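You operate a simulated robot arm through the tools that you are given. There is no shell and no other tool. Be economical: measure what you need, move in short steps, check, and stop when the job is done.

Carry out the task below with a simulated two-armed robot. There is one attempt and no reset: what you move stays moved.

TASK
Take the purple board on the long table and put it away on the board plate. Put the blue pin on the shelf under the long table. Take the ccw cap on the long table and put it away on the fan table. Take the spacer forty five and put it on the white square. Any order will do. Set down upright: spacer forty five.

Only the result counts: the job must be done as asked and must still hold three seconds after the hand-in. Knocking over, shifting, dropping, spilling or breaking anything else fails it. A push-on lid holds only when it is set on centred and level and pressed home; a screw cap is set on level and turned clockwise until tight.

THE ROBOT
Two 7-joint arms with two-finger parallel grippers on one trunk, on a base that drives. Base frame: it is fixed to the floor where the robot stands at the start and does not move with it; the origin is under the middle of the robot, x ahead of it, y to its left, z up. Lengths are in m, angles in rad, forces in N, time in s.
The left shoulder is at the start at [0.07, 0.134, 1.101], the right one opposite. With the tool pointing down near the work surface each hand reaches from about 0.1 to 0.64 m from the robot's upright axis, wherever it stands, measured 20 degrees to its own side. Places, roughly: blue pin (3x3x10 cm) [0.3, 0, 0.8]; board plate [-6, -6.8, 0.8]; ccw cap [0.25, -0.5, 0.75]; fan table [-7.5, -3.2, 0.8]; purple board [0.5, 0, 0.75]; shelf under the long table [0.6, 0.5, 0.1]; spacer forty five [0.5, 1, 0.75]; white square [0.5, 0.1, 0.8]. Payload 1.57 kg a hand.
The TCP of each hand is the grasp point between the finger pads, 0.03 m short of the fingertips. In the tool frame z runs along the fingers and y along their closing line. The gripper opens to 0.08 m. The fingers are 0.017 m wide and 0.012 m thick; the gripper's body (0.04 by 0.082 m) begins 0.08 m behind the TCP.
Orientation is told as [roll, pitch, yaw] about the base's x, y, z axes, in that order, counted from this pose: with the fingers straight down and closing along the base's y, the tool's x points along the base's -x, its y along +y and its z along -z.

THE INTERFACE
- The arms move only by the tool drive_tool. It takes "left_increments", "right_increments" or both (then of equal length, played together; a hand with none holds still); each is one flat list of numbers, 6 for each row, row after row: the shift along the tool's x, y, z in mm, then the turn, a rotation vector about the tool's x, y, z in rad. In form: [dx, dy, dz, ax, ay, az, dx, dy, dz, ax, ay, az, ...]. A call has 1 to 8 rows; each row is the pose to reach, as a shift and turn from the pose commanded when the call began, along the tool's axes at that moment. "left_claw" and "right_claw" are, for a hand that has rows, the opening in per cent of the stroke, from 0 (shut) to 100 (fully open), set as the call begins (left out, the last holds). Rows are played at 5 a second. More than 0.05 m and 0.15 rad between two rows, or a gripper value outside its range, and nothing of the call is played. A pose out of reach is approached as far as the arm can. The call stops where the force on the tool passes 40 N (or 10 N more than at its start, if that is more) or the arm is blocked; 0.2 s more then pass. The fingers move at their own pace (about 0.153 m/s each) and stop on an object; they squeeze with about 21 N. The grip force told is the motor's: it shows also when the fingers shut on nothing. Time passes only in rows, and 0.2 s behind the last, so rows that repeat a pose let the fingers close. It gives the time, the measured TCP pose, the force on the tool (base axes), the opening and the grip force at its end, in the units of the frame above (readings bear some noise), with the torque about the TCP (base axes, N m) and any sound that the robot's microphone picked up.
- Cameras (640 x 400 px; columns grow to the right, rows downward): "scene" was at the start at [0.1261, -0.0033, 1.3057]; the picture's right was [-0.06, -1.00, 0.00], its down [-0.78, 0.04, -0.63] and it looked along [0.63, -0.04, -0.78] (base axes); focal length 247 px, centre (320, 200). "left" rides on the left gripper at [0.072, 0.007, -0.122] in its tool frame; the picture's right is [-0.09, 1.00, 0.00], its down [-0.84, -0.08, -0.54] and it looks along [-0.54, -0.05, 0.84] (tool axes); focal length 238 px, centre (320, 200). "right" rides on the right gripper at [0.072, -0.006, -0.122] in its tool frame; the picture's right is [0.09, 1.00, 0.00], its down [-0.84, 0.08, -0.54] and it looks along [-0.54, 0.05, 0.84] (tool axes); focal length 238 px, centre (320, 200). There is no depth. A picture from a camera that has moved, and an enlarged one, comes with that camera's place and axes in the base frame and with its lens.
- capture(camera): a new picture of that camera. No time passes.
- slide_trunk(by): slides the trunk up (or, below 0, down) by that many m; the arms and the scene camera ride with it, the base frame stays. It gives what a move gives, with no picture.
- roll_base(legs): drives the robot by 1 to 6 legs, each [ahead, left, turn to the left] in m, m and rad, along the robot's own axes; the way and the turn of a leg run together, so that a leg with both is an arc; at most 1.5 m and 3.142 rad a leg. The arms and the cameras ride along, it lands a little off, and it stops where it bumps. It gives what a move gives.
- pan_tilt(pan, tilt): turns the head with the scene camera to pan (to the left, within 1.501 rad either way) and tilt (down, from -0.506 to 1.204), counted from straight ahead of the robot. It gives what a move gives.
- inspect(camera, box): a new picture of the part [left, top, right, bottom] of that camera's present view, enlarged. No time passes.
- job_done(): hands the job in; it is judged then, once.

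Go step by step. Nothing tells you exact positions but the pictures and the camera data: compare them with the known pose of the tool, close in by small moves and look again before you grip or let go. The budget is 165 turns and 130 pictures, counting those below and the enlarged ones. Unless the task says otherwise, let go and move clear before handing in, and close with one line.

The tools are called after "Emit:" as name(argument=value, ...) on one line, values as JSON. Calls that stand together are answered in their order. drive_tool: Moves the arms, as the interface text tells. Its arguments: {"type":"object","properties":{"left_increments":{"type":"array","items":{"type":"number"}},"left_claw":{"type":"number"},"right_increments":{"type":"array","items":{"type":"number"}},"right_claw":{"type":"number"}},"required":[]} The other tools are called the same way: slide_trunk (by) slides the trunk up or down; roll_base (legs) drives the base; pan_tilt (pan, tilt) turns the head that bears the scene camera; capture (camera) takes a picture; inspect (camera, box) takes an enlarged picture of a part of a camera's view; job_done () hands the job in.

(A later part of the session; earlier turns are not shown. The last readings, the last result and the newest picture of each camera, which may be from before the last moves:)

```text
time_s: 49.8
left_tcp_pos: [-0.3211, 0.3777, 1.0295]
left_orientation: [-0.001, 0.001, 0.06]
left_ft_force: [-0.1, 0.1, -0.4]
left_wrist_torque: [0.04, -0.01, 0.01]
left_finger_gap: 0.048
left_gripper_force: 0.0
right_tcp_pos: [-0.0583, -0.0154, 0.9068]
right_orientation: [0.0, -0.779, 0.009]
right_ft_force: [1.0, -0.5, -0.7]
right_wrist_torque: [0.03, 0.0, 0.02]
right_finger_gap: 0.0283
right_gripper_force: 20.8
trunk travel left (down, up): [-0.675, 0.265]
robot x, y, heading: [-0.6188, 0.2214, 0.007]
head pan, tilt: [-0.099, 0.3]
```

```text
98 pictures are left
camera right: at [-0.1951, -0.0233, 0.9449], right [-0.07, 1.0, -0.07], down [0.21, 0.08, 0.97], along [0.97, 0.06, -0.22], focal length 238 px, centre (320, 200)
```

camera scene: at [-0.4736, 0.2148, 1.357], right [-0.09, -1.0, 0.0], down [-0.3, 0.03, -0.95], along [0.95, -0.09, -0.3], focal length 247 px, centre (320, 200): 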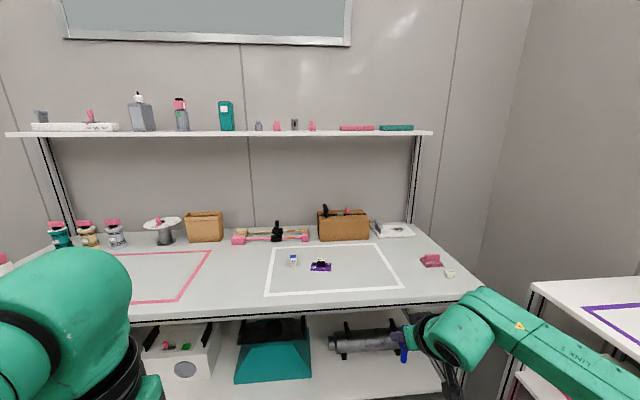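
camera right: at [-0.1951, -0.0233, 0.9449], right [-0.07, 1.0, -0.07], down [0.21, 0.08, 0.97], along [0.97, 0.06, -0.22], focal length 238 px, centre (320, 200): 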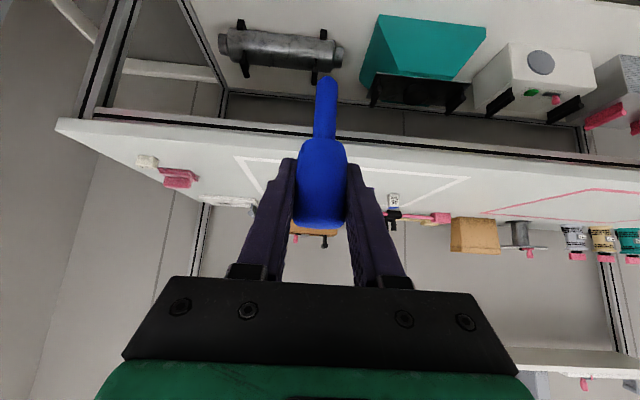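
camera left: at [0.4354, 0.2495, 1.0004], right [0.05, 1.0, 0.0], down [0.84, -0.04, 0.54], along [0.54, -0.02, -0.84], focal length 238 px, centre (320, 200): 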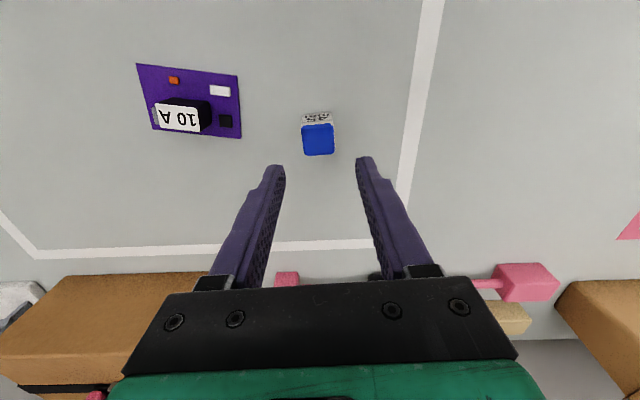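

Emit:
slide_trunk(by=-0.4)

Emit:
slide_trunk(by=-0.24)

Emit:
pan_tilt(pan=-0.2, tilt=0.45)

Emit:
capture(camera="scene")

Emit:
capture(camera="right")

```text
time_s: 53.6
left_tcp_pos: [-0.3203, 0.3782, 0.6299]
left_orientation: [0.0, 0.0, 0.058]
left_ft_force: [-0.1, -0.2, -0.1]
left_wrist_torque: [-0.01, 0.03, -0.03]
left_finger_gap: 0.0481
left_gripper_force: 0.0
right_tcp_pos: [-0.0584, -0.0148, 0.5066]
right_orientation: [-0.001, -0.782, 0.009]
right_ft_force: [-0.1, 0.6, -0.7]
right_wrist_torque: [0.0, -0.04, 0.01]
right_finger_gap: 0.0286
right_gripper_force: 20.7
trunk travel left (down, up): [-0.275, 0.665]
robot x, y, heading: [-0.617, 0.2227, 0.009]
head pan, tilt: [-0.099, 0.3]
```

```text
time_s: 56.1
left_tcp_pos: [-0.3213, 0.38, 0.3894]
left_orientation: [0.0, 0.0, 0.061]
left_ft_force: [-0.2, 0.1, 0.6]
left_wrist_torque: [0.02, 0.02, -0.02]
left_finger_gap: 0.0478
left_gripper_force: 0.1
right_tcp_pos: [-0.0588, -0.0152, 0.2681]
right_orientation: [0.001, -0.78, 0.008]
right_ft_force: [-0.3, 0.4, -0.8]
right_wrist_torque: [0.01, -0.01, -0.05]
right_finger_gap: 0.0286
right_gripper_force: 20.6
trunk travel left (down, up): [-0.035, 0.905]
robot x, y, heading: [-0.615, 0.221, 0.004]
head pan, tilt: [-0.099, 0.3]
```

```text
time_s: 56.8
left_tcp_pos: [-0.3208, 0.3782, 0.3891]
left_orientation: [0.001, 0.0, 0.06]
left_ft_force: [-0.3, 0.5, -0.7]
left_wrist_torque: [-0.01, 0.0, -0.01]
left_finger_gap: 0.0479
left_gripper_force: 0.0
right_tcp_pos: [-0.0592, -0.0164, 0.2683]
right_orientation: [0.0, -0.78, 0.007]
right_ft_force: [-0.6, -0.3, -0.9]
right_wrist_torque: [0.01, 0.03, 0.01]
right_finger_gap: 0.0284
right_gripper_force: 20.7
trunk travel left (down, up): [-0.035, 0.905]
robot x, y, heading: [-0.6156, 0.2271, 0.007]
head pan, tilt: [-0.201, 0.45]
```

```text
97 pictures are left
camera scene: at [-0.4767, 0.2059, 0.7032], right [-0.19, -0.98, 0.0], down [-0.43, 0.08, -0.9], along [0.88, -0.17, -0.43], focal length 247 px, centre (320, 200)
```

scene: 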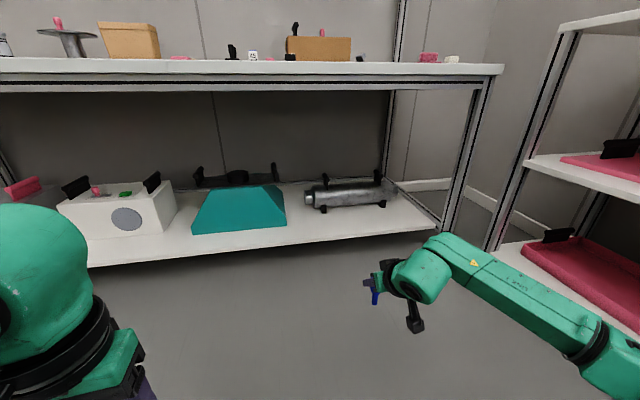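

```text
96 pictures are left
camera right: at [-0.1953, -0.0233, 0.305], right [-0.07, 1.0, -0.07], down [0.21, 0.08, 0.97], along [0.97, 0.06, -0.22], focal length 238 px, centre (320, 200)
```

right: 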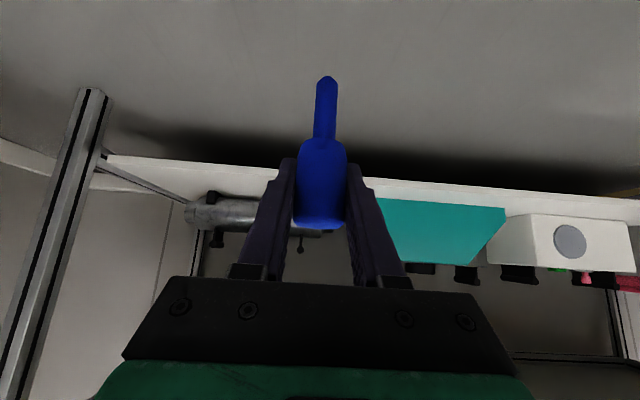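

Emit:
inspect(camera="scene", box=[280, 180, 440, 280])

Emit:
inspect(camera="right", box=[180, 140, 340, 240])

```text
4.00 times, centred on (360, 230) of scene
camera zoom: at [-0.4767, 0.2059, 0.7032], right [-0.19, -0.98, 0.0], down [-0.43, 0.08, -0.9], along [0.88, -0.17, -0.43], focal length 988 px, centre (160, 80)
```

zoom: 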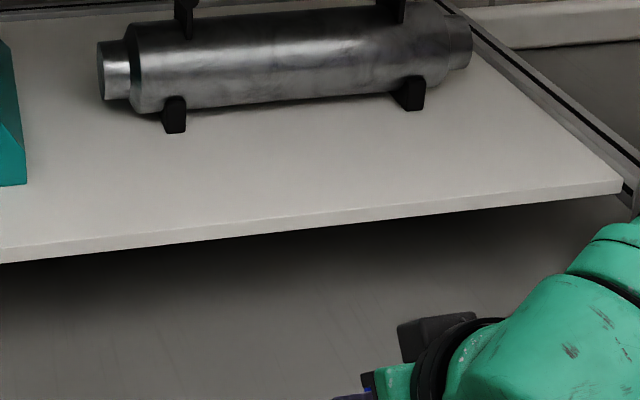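

```text
4.00 times, centred on (260, 190) of right
camera zoom: at [-0.1953, -0.0233, 0.305], right [-0.07, 1.0, -0.07], down [0.21, 0.08, 0.97], along [0.97, 0.06, -0.22], focal length 953 px, centre (560, 240)
```

zoom: 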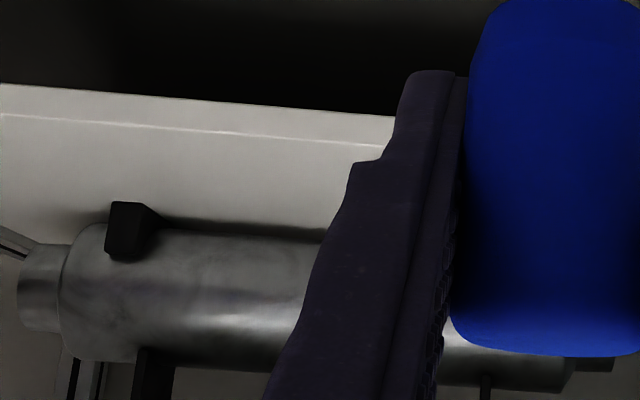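

Shelf top is about z 0.15, front edge x 0.30, tube feet at x 0.51. I drive ahead 0.46 to hold the pin over (0.40, -0.015).

Emit:
roll_base(legs=[[0.3, -0.01, 0], [0.16, -0.01, 0]])

Emit:
capture(camera="right")

Emit:
capture(camera="scene")

```text
time_s: 59.9
left_tcp_pos: [0.1401, 0.3622, 0.3885]
left_orientation: [0.001, 0.001, 0.061]
left_ft_force: [0.0, -1.0, 0.3]
left_wrist_torque: [-0.01, 0.02, 0.01]
left_finger_gap: 0.048
left_gripper_force: 0.1
right_tcp_pos: [0.4047, -0.0291, 0.268]
right_orientation: [0.001, -0.78, 0.011]
right_ft_force: [0.2, -0.3, -0.7]
right_wrist_torque: [0.0, -0.02, 0.01]
right_finger_gap: 0.0283
right_gripper_force: 21.1
trunk travel left (down, up): [-0.035, 0.905]
robot x, y, heading: [-0.1548, 0.2064, 0.014]
head pan, tilt: [-0.201, 0.45]
```

```text
93 pictures are left
camera right: at [0.2668, -0.0378, 0.305], right [-0.08, 0.99, -0.07], down [0.21, 0.08, 0.97], along [0.97, 0.06, -0.22], focal length 238 px, centre (320, 200)
```

right: 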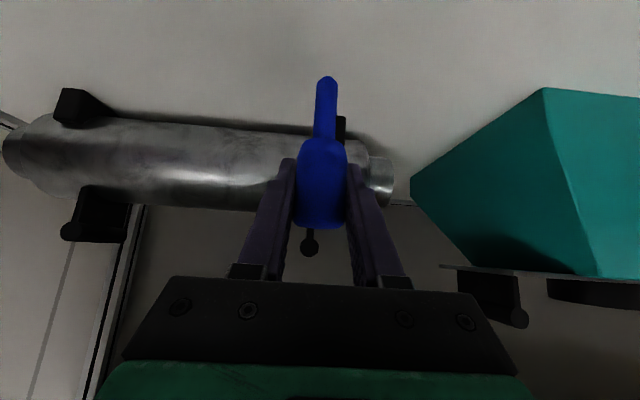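

```text
92 pictures are left
camera scene: at [-0.0152, 0.1907, 0.7031], right [-0.19, -0.98, 0.0], down [-0.43, 0.08, -0.9], along [0.88, -0.17, -0.44], focal length 247 px, centre (320, 200)
```

scene: 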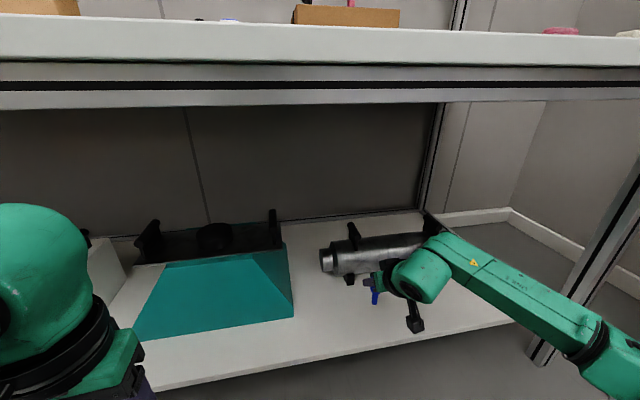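

Emit:
drive_tool(right_increments=[7, 0, 7, 0, 0, 0, 14, 0, 14, 0, 0, 0, 21, 0, 21, 0, 0, 0])

Emit:
capture(camera="right")

Emit:
inspect(camera="scene", box=[320, 240, 440, 340])

```text
time_s: 60.7
left_tcp_pos: [0.1395, 0.3633, 0.3897]
left_orientation: [0.001, 0.0, 0.061]
left_ft_force: [0.3, -0.3, 0.5]
left_wrist_torque: [-0.01, 0.0, -0.02]
left_finger_gap: 0.048
left_gripper_force: 0.1
right_tcp_pos: [0.4041, -0.0301, 0.2378]
right_orientation: [0.0, -0.778, 0.011]
right_ft_force: [-0.4, 0.1, -0.6]
right_wrist_torque: [0.02, 0.05, 0.0]
right_finger_gap: 0.0284
right_gripper_force: 21.6
trunk travel left (down, up): [-0.035, 0.905]
robot x, y, heading: [-0.1541, 0.2058, 0.009]
head pan, tilt: [-0.201, 0.45]
```

```text
91 pictures are left
camera right: at [0.2671, -0.0382, 0.2754], right [-0.08, 0.99, -0.07], down [0.21, 0.08, 0.97], along [0.97, 0.06, -0.22], focal length 238 px, centre (320, 200)
```

right: 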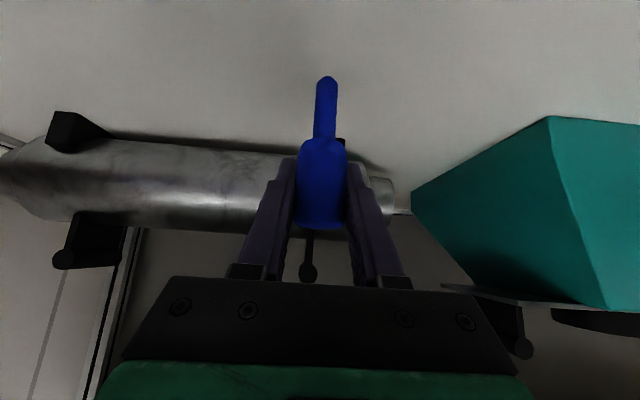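

```text
4.00 times, centred on (380, 290) of scene
camera zoom: at [-0.0152, 0.1907, 0.7032], right [-0.19, -0.98, 0.0], down [-0.43, 0.08, -0.9], along [0.88, -0.17, -0.44], focal length 988 px, centre (80, -160)
```

zoom: 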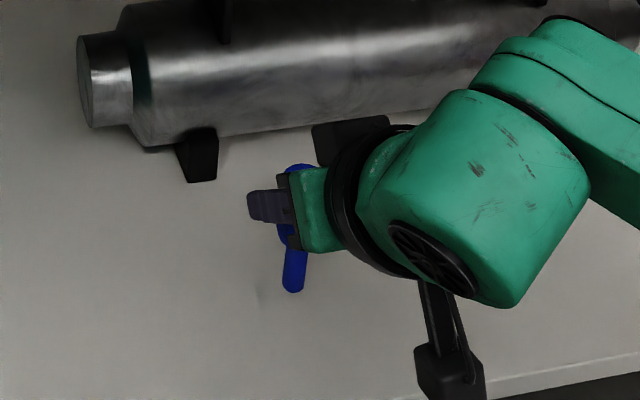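

Emit:
drive_tool(right_increments=[3, 0, 3, 0, 0, 0, 6, 0, 6, 0, 0, 0])

Emit:
inspect(camera="scene", box=[360, 270, 420, 320])

```text
time_s: 61.3
left_tcp_pos: [0.14, 0.3642, 0.3884]
left_orientation: [0.0, 0.001, 0.061]
left_ft_force: [-0.3, 0.0, 0.6]
left_wrist_torque: [0.04, 0.0, -0.04]
left_finger_gap: 0.0479
left_gripper_force: 0.1
right_tcp_pos: [0.403, -0.0289, 0.2295]
right_orientation: [-0.001, -0.78, 0.011]
right_ft_force: [-0.1, 0.0, -0.2]
right_wrist_torque: [0.0, 0.01, -0.05]
right_finger_gap: 0.0283
right_gripper_force: 21.0
trunk travel left (down, up): [-0.035, 0.905]
robot x, y, heading: [-0.1542, 0.2068, 0.013]
head pan, tilt: [-0.201, 0.45]
```

```text
8.00 times, centred on (390, 295) of scene
camera zoom: at [-0.0152, 0.1907, 0.7031], right [-0.19, -0.98, 0.0], down [-0.43, 0.08, -0.9], along [0.88, -0.17, -0.44], focal length 1976 px, centre (-240, -560)
```

zoom: 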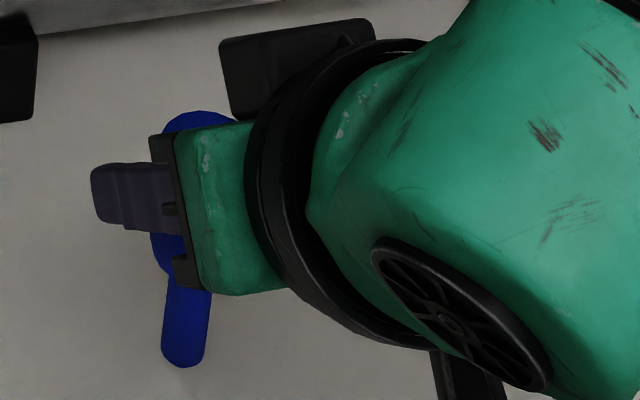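

Emit:
drive_tool(right_increments=[3, 0, 3, 0, 0, 0, 6, 0, 6, 0, 0, 0])

Emit:
drive_tool(right_increments=[2, 0, 2, 0, 0, 0, 4, 0, 4, 0, 0, 0])

Emit:
capture(camera="right")

Emit:
inspect(camera="scene", box=[360, 280, 440, 350])

```text
time_s: 61.9
left_tcp_pos: [0.1406, 0.3645, 0.3892]
left_orientation: [-0.001, 0.001, 0.06]
left_ft_force: [-1.1, -0.3, 0.4]
left_wrist_torque: [-0.03, 0.0, 0.01]
left_finger_gap: 0.0479
left_gripper_force: 0.0
right_tcp_pos: [0.4026, -0.0292, 0.2206]
right_orientation: [-0.002, -0.781, 0.009]
right_ft_force: [-0.3, -1.0, -0.2]
right_wrist_torque: [-0.01, 0.0, -0.01]
right_finger_gap: 0.0282
right_gripper_force: 21.2
trunk travel left (down, up): [-0.035, 0.905]
robot x, y, heading: [-0.151, 0.2073, 0.012]
head pan, tilt: [-0.201, 0.45]
```

```text
time_s: 62.5
left_tcp_pos: [0.1409, 0.3648, 0.3894]
left_orientation: [0.0, 0.001, 0.061]
left_ft_force: [0.5, 0.2, -0.4]
left_wrist_torque: [-0.03, -0.02, 0.03]
left_finger_gap: 0.048
left_gripper_force: 0.0
right_tcp_pos: [0.403, -0.0299, 0.213]
right_orientation: [0.001, -0.78, 0.012]
right_ft_force: [-0.4, -0.4, 0.1]
right_wrist_torque: [0.02, 0.01, 0.01]
right_finger_gap: 0.0284
right_gripper_force: 20.8
trunk travel left (down, up): [-0.035, 0.905]
robot x, y, heading: [-0.1594, 0.2061, 0.01]
head pan, tilt: [-0.201, 0.45]
```

```text
88 pictures are left
camera right: at [0.2666, -0.0378, 0.252], right [-0.08, 0.99, -0.06], down [0.21, 0.08, 0.97], along [0.97, 0.06, -0.22], focal length 238 px, centre (320, 200)
```

right: 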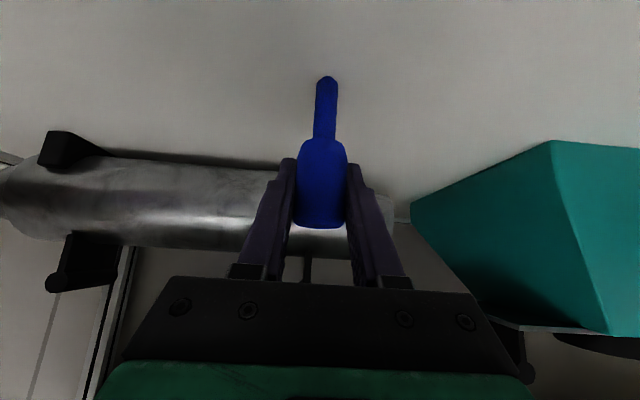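

```text
5.71 times, centred on (400, 315) of scene
camera zoom: at [-0.0152, 0.1907, 0.7031], right [-0.19, -0.98, 0.0], down [-0.43, 0.08, -0.9], along [0.88, -0.17, -0.44], focal length 1412 px, centre (-137, -457)
```

zoom: 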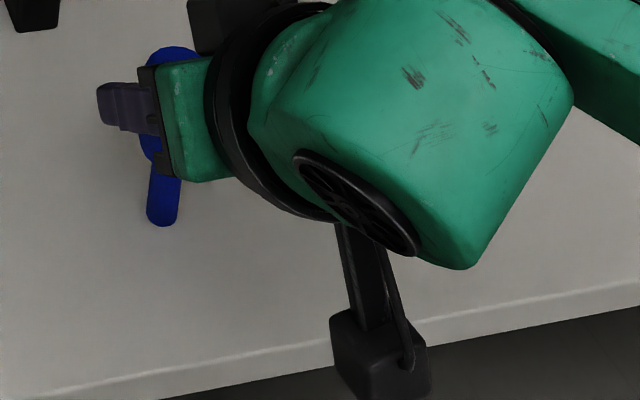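

Emit:
drive_tool(right_increments=[3, 0, 3, 0, 0, 0, 6, 0, 6, 0, 0, 0])

Emit:
drive_tool(right_increments=[2, 0, 2, 0, 0, 0, 4, 0, 4, 0, 0, 0])

Emit:
drive_tool(right_increments=[2, 0, 2, 0, 0, 0, 4, 0, 4, 0, 0, 0])

```text
time_s: 63.1
left_tcp_pos: [0.1396, 0.3646, 0.3917]
left_orientation: [-0.003, -0.004, 0.06]
left_ft_force: [1.5, 0.4, -0.6]
left_wrist_torque: [0.02, -0.03, -0.01]
left_finger_gap: 0.0481
left_gripper_force: 0.0
right_tcp_pos: [0.4051, -0.0294, 0.2119]
right_orientation: [0.0, -0.794, 0.01]
right_ft_force: [-5.3, 0.8, 23.6]
right_wrist_torque: [0.08, 0.45, 0.01]
right_finger_gap: 0.0284
right_gripper_force: 21.0
trunk travel left (down, up): [-0.035, 0.905]
robot x, y, heading: [-0.1532, 0.2068, 0.012]
head pan, tilt: [-0.201, 0.45]
```

```text
time_s: 63.7
left_tcp_pos: [0.1388, 0.3639, 0.3901]
left_orientation: [-0.004, -0.004, 0.06]
left_ft_force: [0.1, -0.3, -0.7]
left_wrist_torque: [-0.06, -0.05, -0.01]
left_finger_gap: 0.048
left_gripper_force: 0.1
right_tcp_pos: [0.4056, -0.0291, 0.2073]
right_orientation: [-0.003, -0.796, 0.009]
right_ft_force: [0.8, -0.1, 33.1]
right_wrist_torque: [0.01, 0.04, -0.02]
right_finger_gap: 0.0288
right_gripper_force: 20.8
trunk travel left (down, up): [-0.035, 0.905]
robot x, y, heading: [-0.1547, 0.2046, 0.006]
head pan, tilt: [-0.201, 0.45]
```

```text
time_s: 64.3
left_tcp_pos: [0.1389, 0.3637, 0.3912]
left_orientation: [-0.003, -0.005, 0.061]
left_ft_force: [0.3, -0.8, -0.6]
left_wrist_torque: [0.03, 0.0, -0.05]
left_finger_gap: 0.048
left_gripper_force: 0.0
right_tcp_pos: [0.4052, -0.0292, 0.2033]
right_orientation: [-0.003, -0.792, 0.011]
right_ft_force: [0.1, 0.0, 33.4]
right_wrist_torque: [0.03, 0.13, 0.0]
right_finger_gap: 0.0286
right_gripper_force: 21.0
trunk travel left (down, up): [-0.035, 0.905]
robot x, y, heading: [-0.1549, 0.2047, 0.009]
head pan, tilt: [-0.201, 0.45]
```

The pin touched the shelf (pin slid a little in the grip). I unload the force and look.

Emit:
drive_tool(right_increments=[-3, 0, -3, 0, 0, 0, -6, 0, -6, 0, 0, 0])

Emit:
capture(camera="right")

Emit:
inspect(camera="scene", box=[350, 270, 430, 340])

```text
time_s: 64.9
left_tcp_pos: [0.1402, 0.3628, 0.388]
left_orientation: [-0.001, 0.0, 0.061]
left_ft_force: [-0.3, -0.4, -0.6]
left_wrist_torque: [0.0, 0.04, 0.01]
left_finger_gap: 0.048
left_gripper_force: 0.0
right_tcp_pos: [0.402, -0.0305, 0.2025]
right_orientation: [-0.003, -0.778, 0.011]
right_ft_force: [4.0, 0.9, 4.4]
right_wrist_torque: [0.06, -0.3, 0.02]
right_finger_gap: 0.0286
right_gripper_force: 21.2
trunk travel left (down, up): [-0.035, 0.905]
robot x, y, heading: [-0.1538, 0.2068, 0.016]
head pan, tilt: [-0.201, 0.45]
```

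```text
86 pictures are left
camera right: at [0.2652, -0.0381, 0.2405], right [-0.08, 0.99, -0.07], down [0.22, 0.08, 0.97], along [0.97, 0.06, -0.22], focal length 238 px, centre (320, 200)
```

right: 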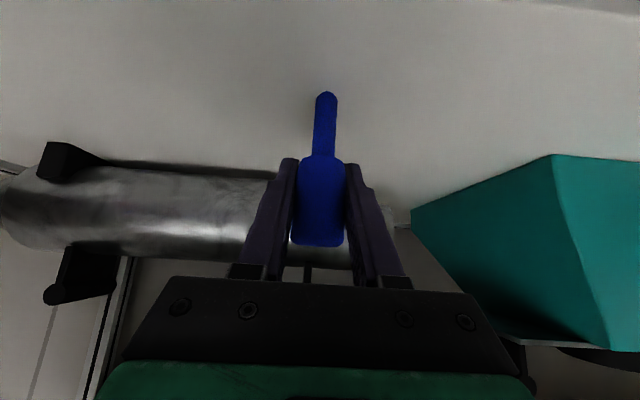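

```text
5.71 times, centred on (390, 305) of scene
camera zoom: at [-0.0157, 0.191, 0.7029], right [-0.19, -0.98, 0.0], down [-0.43, 0.08, -0.9], along [0.88, -0.17, -0.43], focal length 1412 px, centre (-80, -400)
```

zoom: 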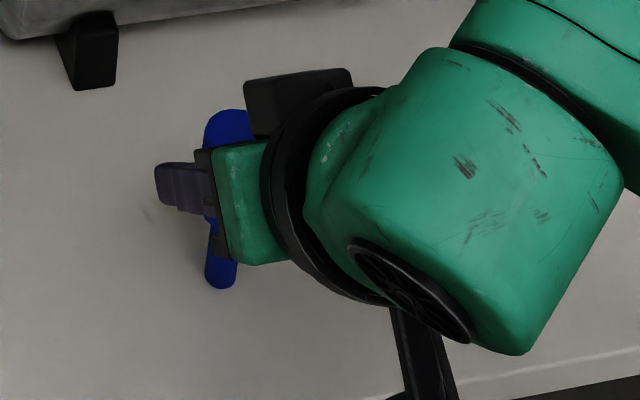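

Move it 45 mm deeper before letting go, for margin from the front edge.

Emit:
drive_tool(right_increments=[-7, 0, -7, 0, 0, 0, -23, 0, 9, 0, 0, 0, -39, 0, 25, 0, 0, 0, -39, 0, 25, 0, 0, 0])

Emit:
drive_tool(right_increments=[3, 0, 3, 0, 0, 0, 5, 0, 5, 0, 0, 0])

Emit:
inspect(camera="scene", box=[350, 250, 430, 320])

```text
time_s: 65.9
left_tcp_pos: [0.1405, 0.3632, 0.3895]
left_orientation: [0.0, 0.0, 0.059]
left_ft_force: [0.0, 0.1, -0.6]
left_wrist_torque: [0.02, -0.04, -0.02]
left_finger_gap: 0.0479
left_gripper_force: 0.1
right_tcp_pos: [0.4465, -0.0282, 0.2126]
right_orientation: [-0.001, -0.779, 0.011]
right_ft_force: [0.2, 0.4, -0.5]
right_wrist_torque: [0.0, 0.02, -0.01]
right_finger_gap: 0.028
right_gripper_force: 21.0
trunk travel left (down, up): [-0.035, 0.905]
robot x, y, heading: [-0.1569, 0.2058, 0.012]
head pan, tilt: [-0.201, 0.45]
```

```text
time_s: 66.5
left_tcp_pos: [0.1406, 0.3633, 0.3877]
left_orientation: [-0.001, -0.001, 0.062]
left_ft_force: [0.2, 0.5, 0.1]
left_wrist_torque: [0.02, -0.04, -0.05]
left_finger_gap: 0.0481
left_gripper_force: 0.0
right_tcp_pos: [0.4478, -0.0286, 0.2056]
right_orientation: [-0.004, -0.78, 0.01]
right_ft_force: [-0.6, 0.8, -0.5]
right_wrist_torque: [0.02, 0.02, -0.02]
right_finger_gap: 0.0284
right_gripper_force: 21.1
trunk travel left (down, up): [-0.035, 0.905]
robot x, y, heading: [-0.1581, 0.2051, 0.014]
head pan, tilt: [-0.201, 0.45]
```

```text
5.71 times, centred on (390, 285) of scene
camera zoom: at [-0.0151, 0.1907, 0.7031], right [-0.19, -0.98, 0.0], down [-0.43, 0.08, -0.9], along [0.88, -0.17, -0.44], focal length 1412 px, centre (-80, -286)
```

zoom: 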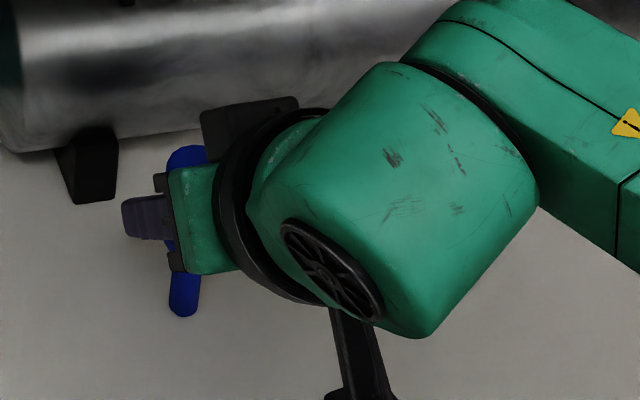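

Emit:
drive_tool(right_increments=[1.3, 0, 1.3, 0, 0, 0, 1.8, 0, 1.8, 0, 0, 0])

```text
time_s: 67.1
left_tcp_pos: [0.141, 0.3638, 0.3894]
left_orientation: [0.002, 0.0, 0.06]
left_ft_force: [-0.6, 0.7, 0.6]
left_wrist_torque: [0.0, 0.02, 0.02]
left_finger_gap: 0.0478
left_gripper_force: 0.0
right_tcp_pos: [0.4478, -0.0288, 0.2032]
right_orientation: [0.0, -0.78, 0.011]
right_ft_force: [0.1, -0.1, -0.4]
right_wrist_torque: [-0.01, 0.03, 0.03]
right_finger_gap: 0.0283
right_gripper_force: 21.5
trunk travel left (down, up): [-0.035, 0.905]
robot x, y, heading: [-0.1574, 0.2046, 0.014]
head pan, tilt: [-0.201, 0.45]
```

Emit:
drive_tool(right_increments=[1.5, 0, 1.5, 0, 0, 0, 1.5, 0, 1.5, 0, 0, 0])

```text
time_s: 67.7
left_tcp_pos: [0.1399, 0.3634, 0.3892]
left_orientation: [0.0, -0.001, 0.061]
left_ft_force: [1.0, 0.5, -0.7]
left_wrist_torque: [-0.01, 0.01, -0.02]
left_finger_gap: 0.0482
left_gripper_force: 0.1
right_tcp_pos: [0.4477, -0.029, 0.202]
right_orientation: [0.001, -0.781, 0.01]
right_ft_force: [-2.1, 0.4, 4.8]
right_wrist_torque: [-0.02, 0.19, 0.01]
right_finger_gap: 0.0283
right_gripper_force: 20.6
trunk travel left (down, up): [-0.035, 0.905]
robot x, y, heading: [-0.1582, 0.2078, 0.01]
head pan, tilt: [-0.201, 0.45]
```

Light contact at 5 N; open, then look.

Emit:
drive_tool(right_increments=[0, 0, 0, 0, 0, 0, 0, 0, 0, 0, 0, 0], right_claw=80)

Emit:
capture(camera="right")

```text
time_s: 68.3
left_tcp_pos: [0.14, 0.3641, 0.39]
left_orientation: [-0.001, 0.0, 0.062]
left_ft_force: [0.2, 0.1, 0.7]
left_wrist_torque: [-0.01, -0.03, -0.01]
left_finger_gap: 0.048
left_gripper_force: 0.0
right_tcp_pos: [0.4474, -0.028, 0.2008]
right_orientation: [-0.001, -0.779, 0.012]
right_ft_force: [-0.7, 0.5, 0.0]
right_wrist_torque: [-0.03, 0.0, -0.03]
right_finger_gap: 0.064
right_gripper_force: 0.1
trunk travel left (down, up): [-0.035, 0.905]
robot x, y, heading: [-0.1566, 0.2057, 0.008]
head pan, tilt: [-0.201, 0.45]
```

```text
83 pictures are left
camera right: at [0.3112, -0.037, 0.2385], right [-0.08, 0.99, -0.07], down [0.21, 0.08, 0.97], along [0.97, 0.06, -0.22], focal length 238 px, centre (320, 200)
```

right: 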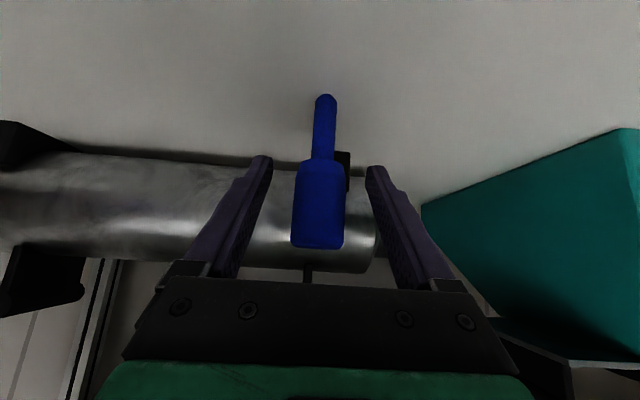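

The pin stands. Retract straight back with the arm, then the base.

Emit:
drive_tool(right_increments=[22, 0, -22, 0, 0, 0, 45, 0, -45, 0, 0, 0, 67, 0, -67, 0, 0, 0, 67, 0, -67, 0, 0, 0])

Emit:
roll_base(legs=[[-0.4, 0.0, 0]])

Emit:
capture(camera="right")

Emit:
slide_trunk(by=0.4)

Emit:
slide_trunk(by=0.24)

```text
time_s: 69.3
left_tcp_pos: [0.1403, 0.3627, 0.3891]
left_orientation: [0.002, -0.001, 0.061]
left_ft_force: [0.4, 0.7, -0.2]
left_wrist_torque: [-0.03, 0.01, -0.03]
left_finger_gap: 0.048
left_gripper_force: 0.1
right_tcp_pos: [0.3521, -0.0287, 0.2019]
right_orientation: [0.0, -0.78, 0.012]
right_ft_force: [-0.2, 0.4, -0.7]
right_wrist_torque: [0.02, 0.04, -0.01]
right_finger_gap: 0.0641
right_gripper_force: 0.1
trunk travel left (down, up): [-0.035, 0.905]
robot x, y, heading: [-0.1546, 0.205, 0.011]
head pan, tilt: [-0.201, 0.45]
```

```text
time_s: 71.7
left_tcp_pos: [-0.2566, 0.3589, 0.3889]
left_orientation: [0.0, 0.0, 0.061]
left_ft_force: [1.0, -0.4, 0.3]
left_wrist_torque: [-0.02, 0.03, 0.0]
left_finger_gap: 0.0481
left_gripper_force: 0.0
right_tcp_pos: [-0.0458, -0.0336, 0.2009]
right_orientation: [0.001, -0.781, 0.008]
right_ft_force: [0.1, 0.2, -1.2]
right_wrist_torque: [-0.01, -0.01, 0.02]
right_finger_gap: 0.0639
right_gripper_force: 0.0
trunk travel left (down, up): [-0.035, 0.905]
robot x, y, heading: [-0.5505, 0.2016, 0.009]
head pan, tilt: [-0.201, 0.45]
```

```text
82 pictures are left
camera right: at [-0.1824, -0.042, 0.2393], right [-0.07, 1.0, -0.07], down [0.21, 0.08, 0.97], along [0.97, 0.06, -0.22], focal length 238 px, centre (320, 200)
```

right: 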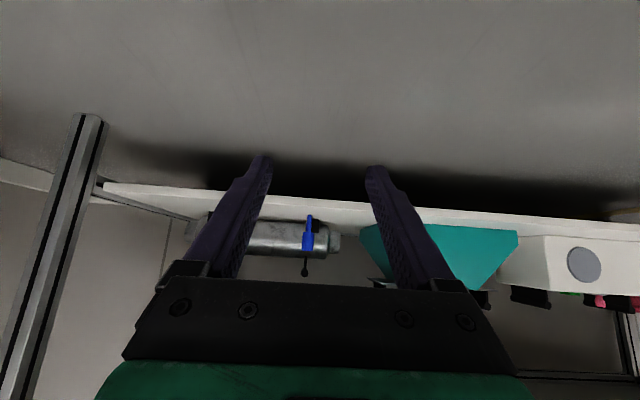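

```text
time_s: 75.6
left_tcp_pos: [-0.2571, 0.3588, 0.7888]
left_orientation: [0.001, 0.0, 0.061]
left_ft_force: [-0.6, 0.0, 0.3]
left_wrist_torque: [0.0, 0.0, 0.01]
left_finger_gap: 0.048
left_gripper_force: 0.0
right_tcp_pos: [-0.0459, -0.0336, 0.6015]
right_orientation: [0.0, -0.78, 0.009]
right_ft_force: [-0.9, -0.6, 0.3]
right_wrist_torque: [-0.02, -0.03, -0.02]
right_finger_gap: 0.0641
right_gripper_force: 0.1
trunk travel left (down, up): [-0.435, 0.505]
robot x, y, heading: [-0.555, 0.2022, 0.009]
head pan, tilt: [-0.201, 0.45]
```

```text
time_s: 78.1
left_tcp_pos: [-0.2564, 0.3592, 1.0296]
left_orientation: [0.001, -0.001, 0.061]
left_ft_force: [-0.3, 1.0, -0.1]
left_wrist_torque: [0.0, 0.0, 0.02]
left_finger_gap: 0.0481
left_gripper_force: 0.0
right_tcp_pos: [-0.0456, -0.0338, 0.8422]
right_orientation: [-0.002, -0.78, 0.009]
right_ft_force: [0.2, -0.5, 0.3]
right_wrist_torque: [-0.01, -0.02, 0.0]
right_finger_gap: 0.0641
right_gripper_force: 0.0
trunk travel left (down, up): [-0.675, 0.265]
robot x, y, heading: [-0.5527, 0.2047, 0.013]
head pan, tilt: [-0.201, 0.45]
```

Pin is standing on the shelf. Now restore hand poses and go back to the table for the board (left hand) and the ccw cap (right hand).

Emit:
drive_tool(right_increments=[-30, 0, -30, 0, 0.13, 0, -60, 0, -60, 0, 0.26, 0, -90, 0, -90, 0, 0.39, 0, -120, 0, -120, 0, 0.52, 0, -150, 0, -150, 0, 0.65, 0, -165, 0, -165, 0, 0.78, 0, -165, 0, -165, 0, 0.78, 0], left_increments=[-30, 0, 0, 0, 0, 0, -60, 0, 0, 0, 0, 0.02, -90, 0, 0, 0, 0, 0.04, -120, 0, 0, 0, 0, 0.05, -140, 0, 0, 0, 0, 0.05, -140, 0, 0, 0, 0, 0.05, -140, 0, 0, 0, 0, 0.05], right_claw=100, left_claw=100)

Emit:
roll_base(legs=[[0.52, -0.2, -0.012]])

Emit:
capture(camera="left")

Emit:
capture(camera="right")

```text
time_s: 79.7
left_tcp_pos: [-0.1172, 0.3681, 1.0306]
left_orientation: [0.001, 0.0, 0.008]
left_ft_force: [0.3, -0.3, 0.9]
left_wrist_torque: [0.0, 0.02, 0.0]
left_finger_gap: 0.0802
left_gripper_force: 0.1
right_tcp_pos: [-0.0432, -0.0346, 1.0759]
right_orientation: [-0.001, 0.003, 0.008]
right_ft_force: [0.2, -0.3, 0.5]
right_wrist_torque: [0.01, -0.01, 0.0]
right_finger_gap: 0.0799
right_gripper_force: 0.1
trunk travel left (down, up): [-0.675, 0.265]
robot x, y, heading: [-0.5527, 0.2017, 0.006]
head pan, tilt: [-0.201, 0.45]
```

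```text
time_s: 82.8
left_tcp_pos: [0.395, 0.1784, 1.0294]
left_orientation: [-0.001, 0.0, 0.01]
left_ft_force: [0.0, -0.7, -0.3]
left_wrist_torque: [0.0, -0.02, -0.03]
left_finger_gap: 0.0801
left_gripper_force: 0.1
right_tcp_pos: [0.4691, -0.2221, 1.0754]
right_orientation: [-0.002, 0.0, 0.011]
right_ft_force: [0.6, -0.3, -1.4]
right_wrist_torque: [0.03, 0.0, 0.02]
right_finger_gap: 0.0798
right_gripper_force: 0.1
trunk travel left (down, up): [-0.675, 0.265]
robot x, y, heading: [-0.0407, 0.0117, 0.013]
head pan, tilt: [-0.201, 0.45]
```

```text
81 pictures are left
camera left: at [0.3239, 0.1862, 1.1515], right [0.08, 1.0, 0.0], down [0.84, -0.07, 0.54], along [0.54, -0.04, -0.84], focal length 238 px, centre (320, 200)
```

left: 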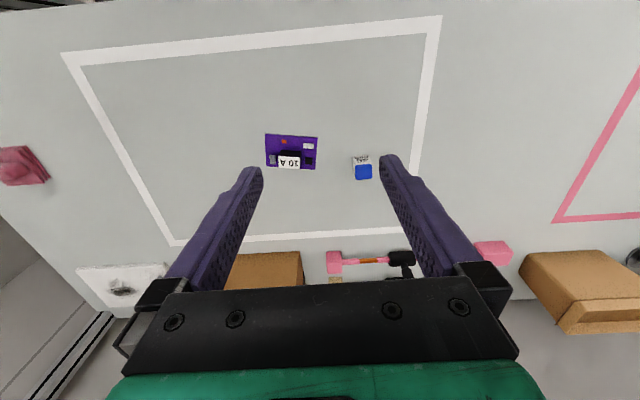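

```text
80 pictures are left
camera right: at [0.3986, -0.2302, 1.1988], right [-0.1, 0.99, 0.0], down [0.84, 0.09, 0.54], along [0.54, 0.06, -0.84], focal length 238 px, centre (320, 200)
```

right: 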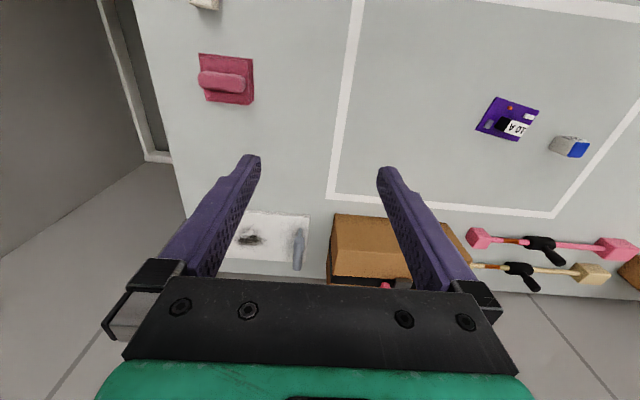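

Emit:
drive_tool(left_increments=[-35, -25, 10, 0, 0, 0, -70, -50, 25, 0, 0, 0, -80, -53, 70, 0, 0, 0, -80, -53, 115, 0, 0, 0, -80, -53, 150, 0, 0, 0, -80, -53, 150, 0, 0, 0])

Emit:
inspect(camera="left", box=[220, 80, 420, 220])

```text
time_s: 84.2
left_tcp_pos: [0.4776, 0.1286, 0.8782]
left_orientation: [-0.002, 0.0, 0.011]
left_ft_force: [0.5, 0.4, 0.1]
left_wrist_torque: [0.02, 0.01, -0.01]
left_finger_gap: 0.0798
left_gripper_force: 0.1
right_tcp_pos: [0.4704, -0.2226, 1.0753]
right_orientation: [-0.001, 0.0, 0.01]
right_ft_force: [0.3, 0.3, -0.8]
right_wrist_torque: [-0.03, 0.0, -0.01]
right_finger_gap: 0.08
right_gripper_force: 0.1
trunk travel left (down, up): [-0.675, 0.265]
robot x, y, heading: [-0.0405, 0.01, 0.018]
head pan, tilt: [-0.201, 0.45]
```

```text
2.86 times, centred on (320, 150) of left
camera zoom: at [0.4054, 0.1351, 1.0002], right [0.08, 1.0, 0.0], down [0.84, -0.07, 0.54], along [0.54, -0.04, -0.84], focal length 681 px, centre (320, 343)
```

zoom: 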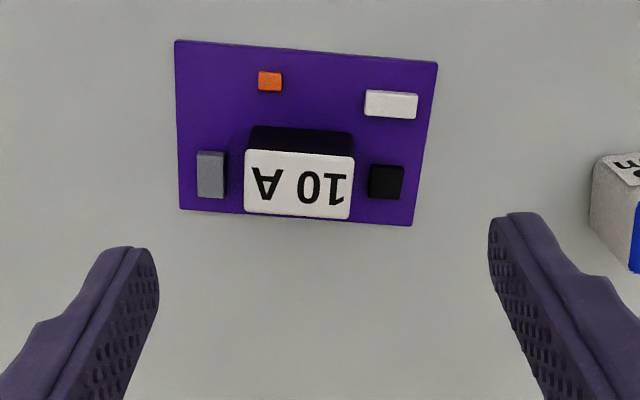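

The board's 10 A block (37x23 mm, ~27 mm tall) is a good handle at (0.4835, 0.1225), board yaw about -0.16. Turn the left hand to grip across its short side.

Emit:
drive_tool(left_increments=[-2, -2, 0, 0, 0, -0.14, -6, -6, 0, 0, 0, -0.28, -6, -6, 0, 0, 0, -0.42, -6, -6, 0, 0, 0, -0.56, -6, -6, 0, 0, 0, -0.7, -6, -6, 0, 0, 0, -0.7])

Emit:
drive_tool(left_increments=[0, 0, 0, 0, 0, -0.14, 0, 0, 0, 0, 0, -0.28, 0, 0, 0, 0, 0, -0.42, 0, 0, 0, 0, 0, -0.56, 0, 0, 0, 0, 0, -0.7, 0, 0, 0, 0, 0, -0.7])

Emit:
capture(camera="left")

```text
time_s: 85.6
left_tcp_pos: [0.4839, 0.1213, 0.8812]
left_orientation: [0.001, 0.003, 0.713]
left_ft_force: [0.6, -1.1, 0.1]
left_wrist_torque: [0.04, 0.02, -0.01]
left_finger_gap: 0.0801
left_gripper_force: 0.0
right_tcp_pos: [0.4702, -0.2227, 1.075]
right_orientation: [0.001, 0.001, 0.009]
right_ft_force: [0.9, 0.6, 0.7]
right_wrist_torque: [-0.01, 0.02, -0.02]
right_finger_gap: 0.08
right_gripper_force: 0.0
trunk travel left (down, up): [-0.675, 0.265]
robot x, y, heading: [-0.0393, 0.0132, 0.013]
head pan, tilt: [-0.201, 0.45]
```

```text
time_s: 87.0
left_tcp_pos: [0.4835, 0.1211, 0.8802]
left_orientation: [0.0, 0.001, 1.413]
left_ft_force: [0.1, -0.4, -0.1]
left_wrist_torque: [0.0, 0.01, 0.0]
left_finger_gap: 0.0799
left_gripper_force: 0.1
right_tcp_pos: [0.4712, -0.2237, 1.0761]
right_orientation: [0.0, -0.002, 0.011]
right_ft_force: [0.1, 0.8, 0.3]
right_wrist_torque: [0.01, 0.01, -0.02]
right_finger_gap: 0.08
right_gripper_force: 0.2
trunk travel left (down, up): [-0.675, 0.265]
robot x, y, heading: [-0.0398, 0.0102, 0.008]
head pan, tilt: [-0.201, 0.45]
```

```text
78 pictures are left
camera left: at [0.4649, 0.0524, 1.0013], right [-0.97, 0.25, 0.0], down [0.21, 0.81, 0.54], along [0.13, 0.53, -0.84], focal length 238 px, centre (320, 200)
```

left: 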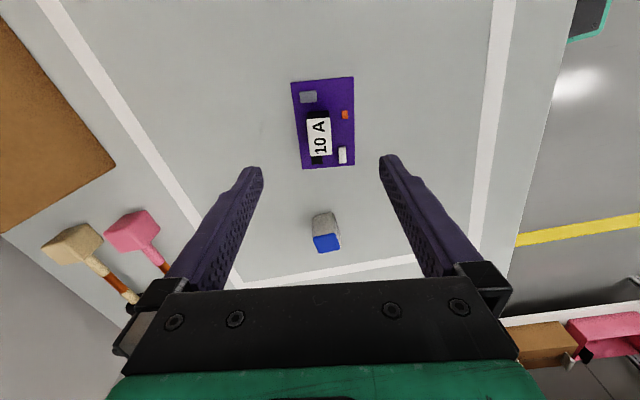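

Emit:
drive_tool(left_increments=[0, 0, 40, 0, 0, 0, 0, 0, 75, 0, 0, 0, 0, 0, 85, 0, 0, 0])

Emit:
inspect(camera="left", box=[220, 80, 420, 260])

```text
time_s: 87.8
left_tcp_pos: [0.482, 0.1219, 0.7938]
left_orientation: [-0.001, -0.001, 1.413]
left_ft_force: [0.6, -0.2, -0.1]
left_wrist_torque: [-0.01, 0.04, -0.03]
left_finger_gap: 0.08
left_gripper_force: 0.1
right_tcp_pos: [0.4703, -0.2226, 1.0754]
right_orientation: [0.0, 0.0, 0.012]
right_ft_force: [-0.4, -0.2, -0.6]
right_wrist_torque: [-0.03, 0.01, 0.01]
right_finger_gap: 0.0799
right_gripper_force: 0.1
trunk travel left (down, up): [-0.675, 0.265]
robot x, y, heading: [-0.0406, 0.0129, 0.008]
head pan, tilt: [-0.201, 0.45]
```

```text
2.22 times, centred on (320, 170) of left
camera zoom: at [0.4634, 0.0531, 0.9153], right [-0.97, 0.25, 0.0], down [0.21, 0.81, 0.54], along [0.13, 0.52, -0.84], focal length 530 px, centre (320, 267)
```

zoom: 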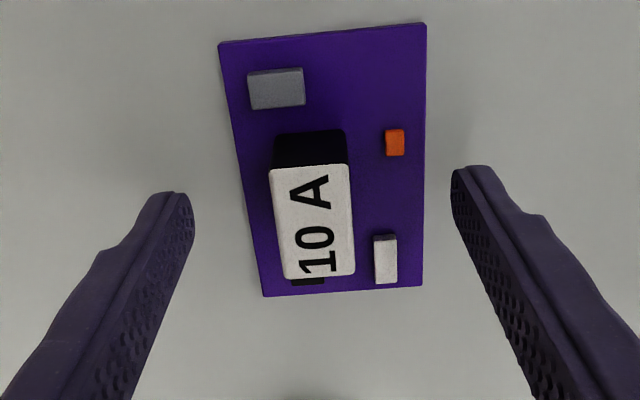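

Emit:
drive_tool(left_increments=[0, 0, 4, 0, 0, 0, 0, 0, 4, 0, 0, 0])

Emit:
drive_tool(left_increments=[0, 0, 0, 0, 0, 0, 0, 0, 0, 0, 0, 0, 0, 0, 0, 0, 0, 0], left_claw=0)

Emit:
drive_tool(left_increments=[0, 0, -10, 0, 0, 0, 0, 0, -50, 0, 0, 0, 0, 0, -90, 0, 0, 0, 0, 0, -90, 0, 0, 0])

Emit:
capture(camera="left")

```text
time_s: 88.4
left_tcp_pos: [0.4816, 0.1207, 0.7913]
left_orientation: [0.002, 0.002, 1.411]
left_ft_force: [0.4, -0.3, -0.4]
left_wrist_torque: [-0.02, -0.01, -0.03]
left_finger_gap: 0.08
left_gripper_force: 0.0
right_tcp_pos: [0.4704, -0.2218, 1.0757]
right_orientation: [-0.001, -0.001, 0.011]
right_ft_force: [-0.4, -0.2, 0.2]
right_wrist_torque: [0.01, -0.03, -0.01]
right_finger_gap: 0.0798
right_gripper_force: 0.0
trunk travel left (down, up): [-0.675, 0.265]
robot x, y, heading: [-0.036, 0.013, 0.011]
head pan, tilt: [-0.201, 0.45]
```

```text
time_s: 89.2
left_tcp_pos: [0.483, 0.12, 0.7905]
left_orientation: [0.002, -0.001, 1.411]
left_ft_force: [0.5, -1.3, -0.2]
left_wrist_torque: [-0.05, 0.03, 0.01]
left_finger_gap: 0.0216
left_gripper_force: 20.9
right_tcp_pos: [0.4712, -0.2224, 1.0757]
right_orientation: [0.002, 0.0, 0.011]
right_ft_force: [0.2, -0.3, 0.1]
right_wrist_torque: [-0.01, -0.05, 0.02]
right_finger_gap: 0.0799
right_gripper_force: 0.0
trunk travel left (down, up): [-0.675, 0.265]
robot x, y, heading: [-0.0412, 0.0096, 0.015]
head pan, tilt: [-0.201, 0.45]
```

```text
time_s: 90.2
left_tcp_pos: [0.484, 0.1214, 0.8814]
left_orientation: [0.002, 0.0, 1.413]
left_ft_force: [-0.7, -0.7, -0.4]
left_wrist_torque: [0.03, -0.04, 0.0]
left_finger_gap: 0.0212
left_gripper_force: 21.0
right_tcp_pos: [0.4716, -0.2246, 1.0749]
right_orientation: [0.002, 0.001, 0.011]
right_ft_force: [0.5, 0.2, 0.8]
right_wrist_torque: [-0.04, 0.03, -0.04]
right_finger_gap: 0.0802
right_gripper_force: 0.1
trunk travel left (down, up): [-0.675, 0.265]
robot x, y, heading: [-0.0402, 0.0125, 0.013]
head pan, tilt: [-0.201, 0.45]
```

```text
76 pictures are left
camera left: at [0.4653, 0.0521, 1.0026], right [-0.97, 0.25, 0.0], down [0.21, 0.81, 0.54], along [0.13, 0.53, -0.84], focal length 238 px, centre (320, 200)
```

left: 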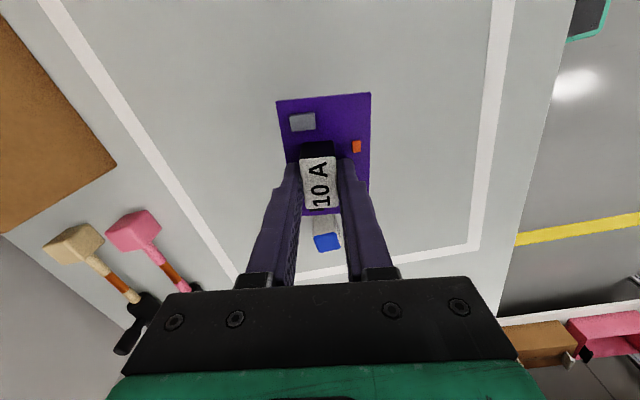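

Board in hand. Raise it, and move right for the ccw cap.

Emit:
drive_tool(left_increments=[0, 0, -45, 0, 0, 0, 2, 15, -90, 0, 0, 0, 5, 35, -130, 0, 0, 0, 9, 60, -160, 0, 0, 0, 9, 60, -160, 0, 0, 0])

Emit:
roll_base(legs=[[0.0, -0.15, -0.013]])

Emit:
capture(camera="right")

```text
time_s: 91.4
left_tcp_pos: [0.4216, 0.122, 1.0418]
left_orientation: [0.002, 0.0, 1.411]
left_ft_force: [0.6, -0.3, -1.3]
left_wrist_torque: [0.02, 0.01, -0.02]
left_finger_gap: 0.0213
left_gripper_force: 21.1
right_tcp_pos: [0.4705, -0.2221, 1.0747]
right_orientation: [0.0, 0.0, 0.011]
right_ft_force: [0.0, -0.2, -0.2]
right_wrist_torque: [-0.04, 0.02, 0.03]
right_finger_gap: 0.0802
right_gripper_force: 0.1
trunk travel left (down, up): [-0.675, 0.265]
robot x, y, heading: [-0.0405, 0.0112, 0.015]
head pan, tilt: [-0.201, 0.45]
```

```text
time_s: 92.8
left_tcp_pos: [0.4226, -0.0303, 1.0434]
left_orientation: [0.001, 0.002, 1.402]
left_ft_force: [0.5, 0.1, -1.1]
left_wrist_torque: [0.01, -0.01, -0.03]
left_finger_gap: 0.021
left_gripper_force: 20.8
right_tcp_pos: [0.4689, -0.3725, 1.0749]
right_orientation: [-0.003, 0.0, 0.001]
right_ft_force: [0.1, -1.1, -0.1]
right_wrist_torque: [-0.06, -0.04, 0.03]
right_finger_gap: 0.0799
right_gripper_force: 0.1
trunk travel left (down, up): [-0.675, 0.265]
robot x, y, heading: [-0.0388, -0.1321, -0.0]
head pan, tilt: [-0.201, 0.45]
```

```text
75 pictures are left
camera right: at [0.3974, -0.3802, 1.1989], right [-0.09, 1.0, 0.0], down [0.84, 0.08, 0.54], along [0.54, 0.05, -0.84], focal length 238 px, centre (320, 200)
```

right: 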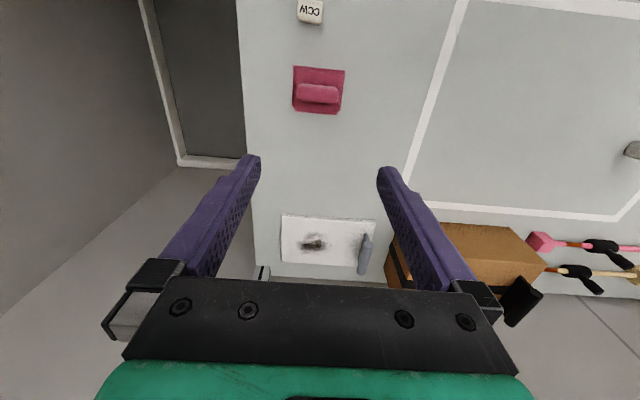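

Emit:
drive_tool(right_increments=[40, -6, 0, 0, 0, 0, 80, -12, 10, 0, 0, 0, 119, -18, 30, 0, 0, 0, 119, -18, 75, 0, 0, 0, 119, -18, 120, 0, 0, 0, 119, -18, 165, 0, 0, 0, 119, -18, 180, 0, 0, 0])

Emit:
inspect(camera="right", box=[220, 60, 420, 200])

```text
time_s: 94.4
left_tcp_pos: [0.4234, -0.0318, 1.0429]
left_orientation: [0.002, 0.0, 1.402]
left_ft_force: [0.5, 0.1, 0.1]
left_wrist_torque: [0.03, 0.03, -0.01]
left_finger_gap: 0.0213
left_gripper_force: 21.0
right_tcp_pos: [0.3504, -0.3927, 0.8954]
right_orientation: [-0.001, -0.002, -0.001]
right_ft_force: [0.4, -1.1, -0.2]
right_wrist_torque: [0.01, -0.05, 0.01]
right_finger_gap: 0.08
right_gripper_force: 0.1
trunk travel left (down, up): [-0.675, 0.265]
robot x, y, heading: [-0.0384, -0.1345, 0.002]
head pan, tilt: [-0.201, 0.45]
```

```text
2.86 times, centred on (320, 130) of right
camera zoom: at [0.2792, -0.4002, 1.0184], right [-0.09, 1.0, 0.0], down [0.84, 0.08, 0.54], along [0.54, 0.05, -0.84], focal length 681 px, centre (320, 400)
```

zoom: 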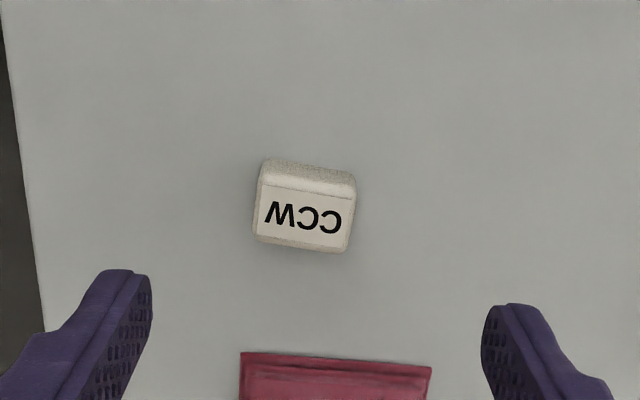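

Emit:
drive_tool(right_increments=[-5.6, -6.8, 10, 0, 0, 0.075, -5.6, -6.8, 55, 0, 0, 0.075, -5.6, -6.8, 95, 0, 0, 0.075, -5.6, -6.8, 95, 0, 0, 0.075])

Emit:
capture(camera="right")

```text
time_s: 95.4
left_tcp_pos: [0.423, -0.0299, 1.0429]
left_orientation: [0.0, 0.0, 1.401]
left_ft_force: [0.6, 0.9, -0.4]
left_wrist_torque: [0.0, -0.01, -0.01]
left_finger_gap: 0.0211
left_gripper_force: 20.9
right_tcp_pos: [0.3551, -0.4022, 0.8009]
right_orientation: [0.0, 0.001, -0.073]
right_ft_force: [0.6, 0.1, 0.3]
right_wrist_torque: [0.01, 0.05, -0.01]
right_finger_gap: 0.08
right_gripper_force: 0.1
trunk travel left (down, up): [-0.675, 0.265]
robot x, y, heading: [-0.0411, -0.1301, -0.0]
head pan, tilt: [-0.201, 0.45]
```

```text
73 pictures are left
camera right: at [0.2829, -0.4034, 0.9236], right [-0.02, 1.0, 0.0], down [0.84, 0.02, 0.54], along [0.54, 0.01, -0.84], focal length 238 px, centre (320, 200)
```

right: 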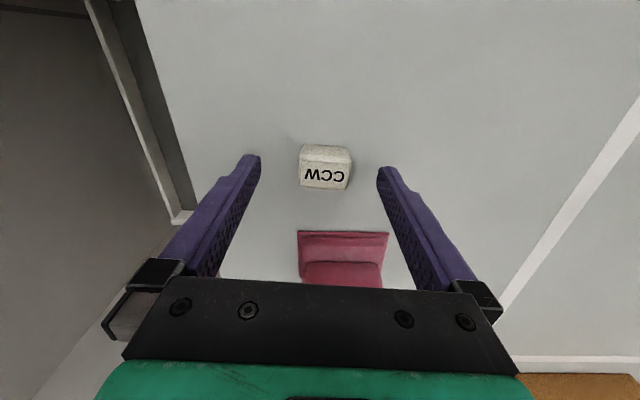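

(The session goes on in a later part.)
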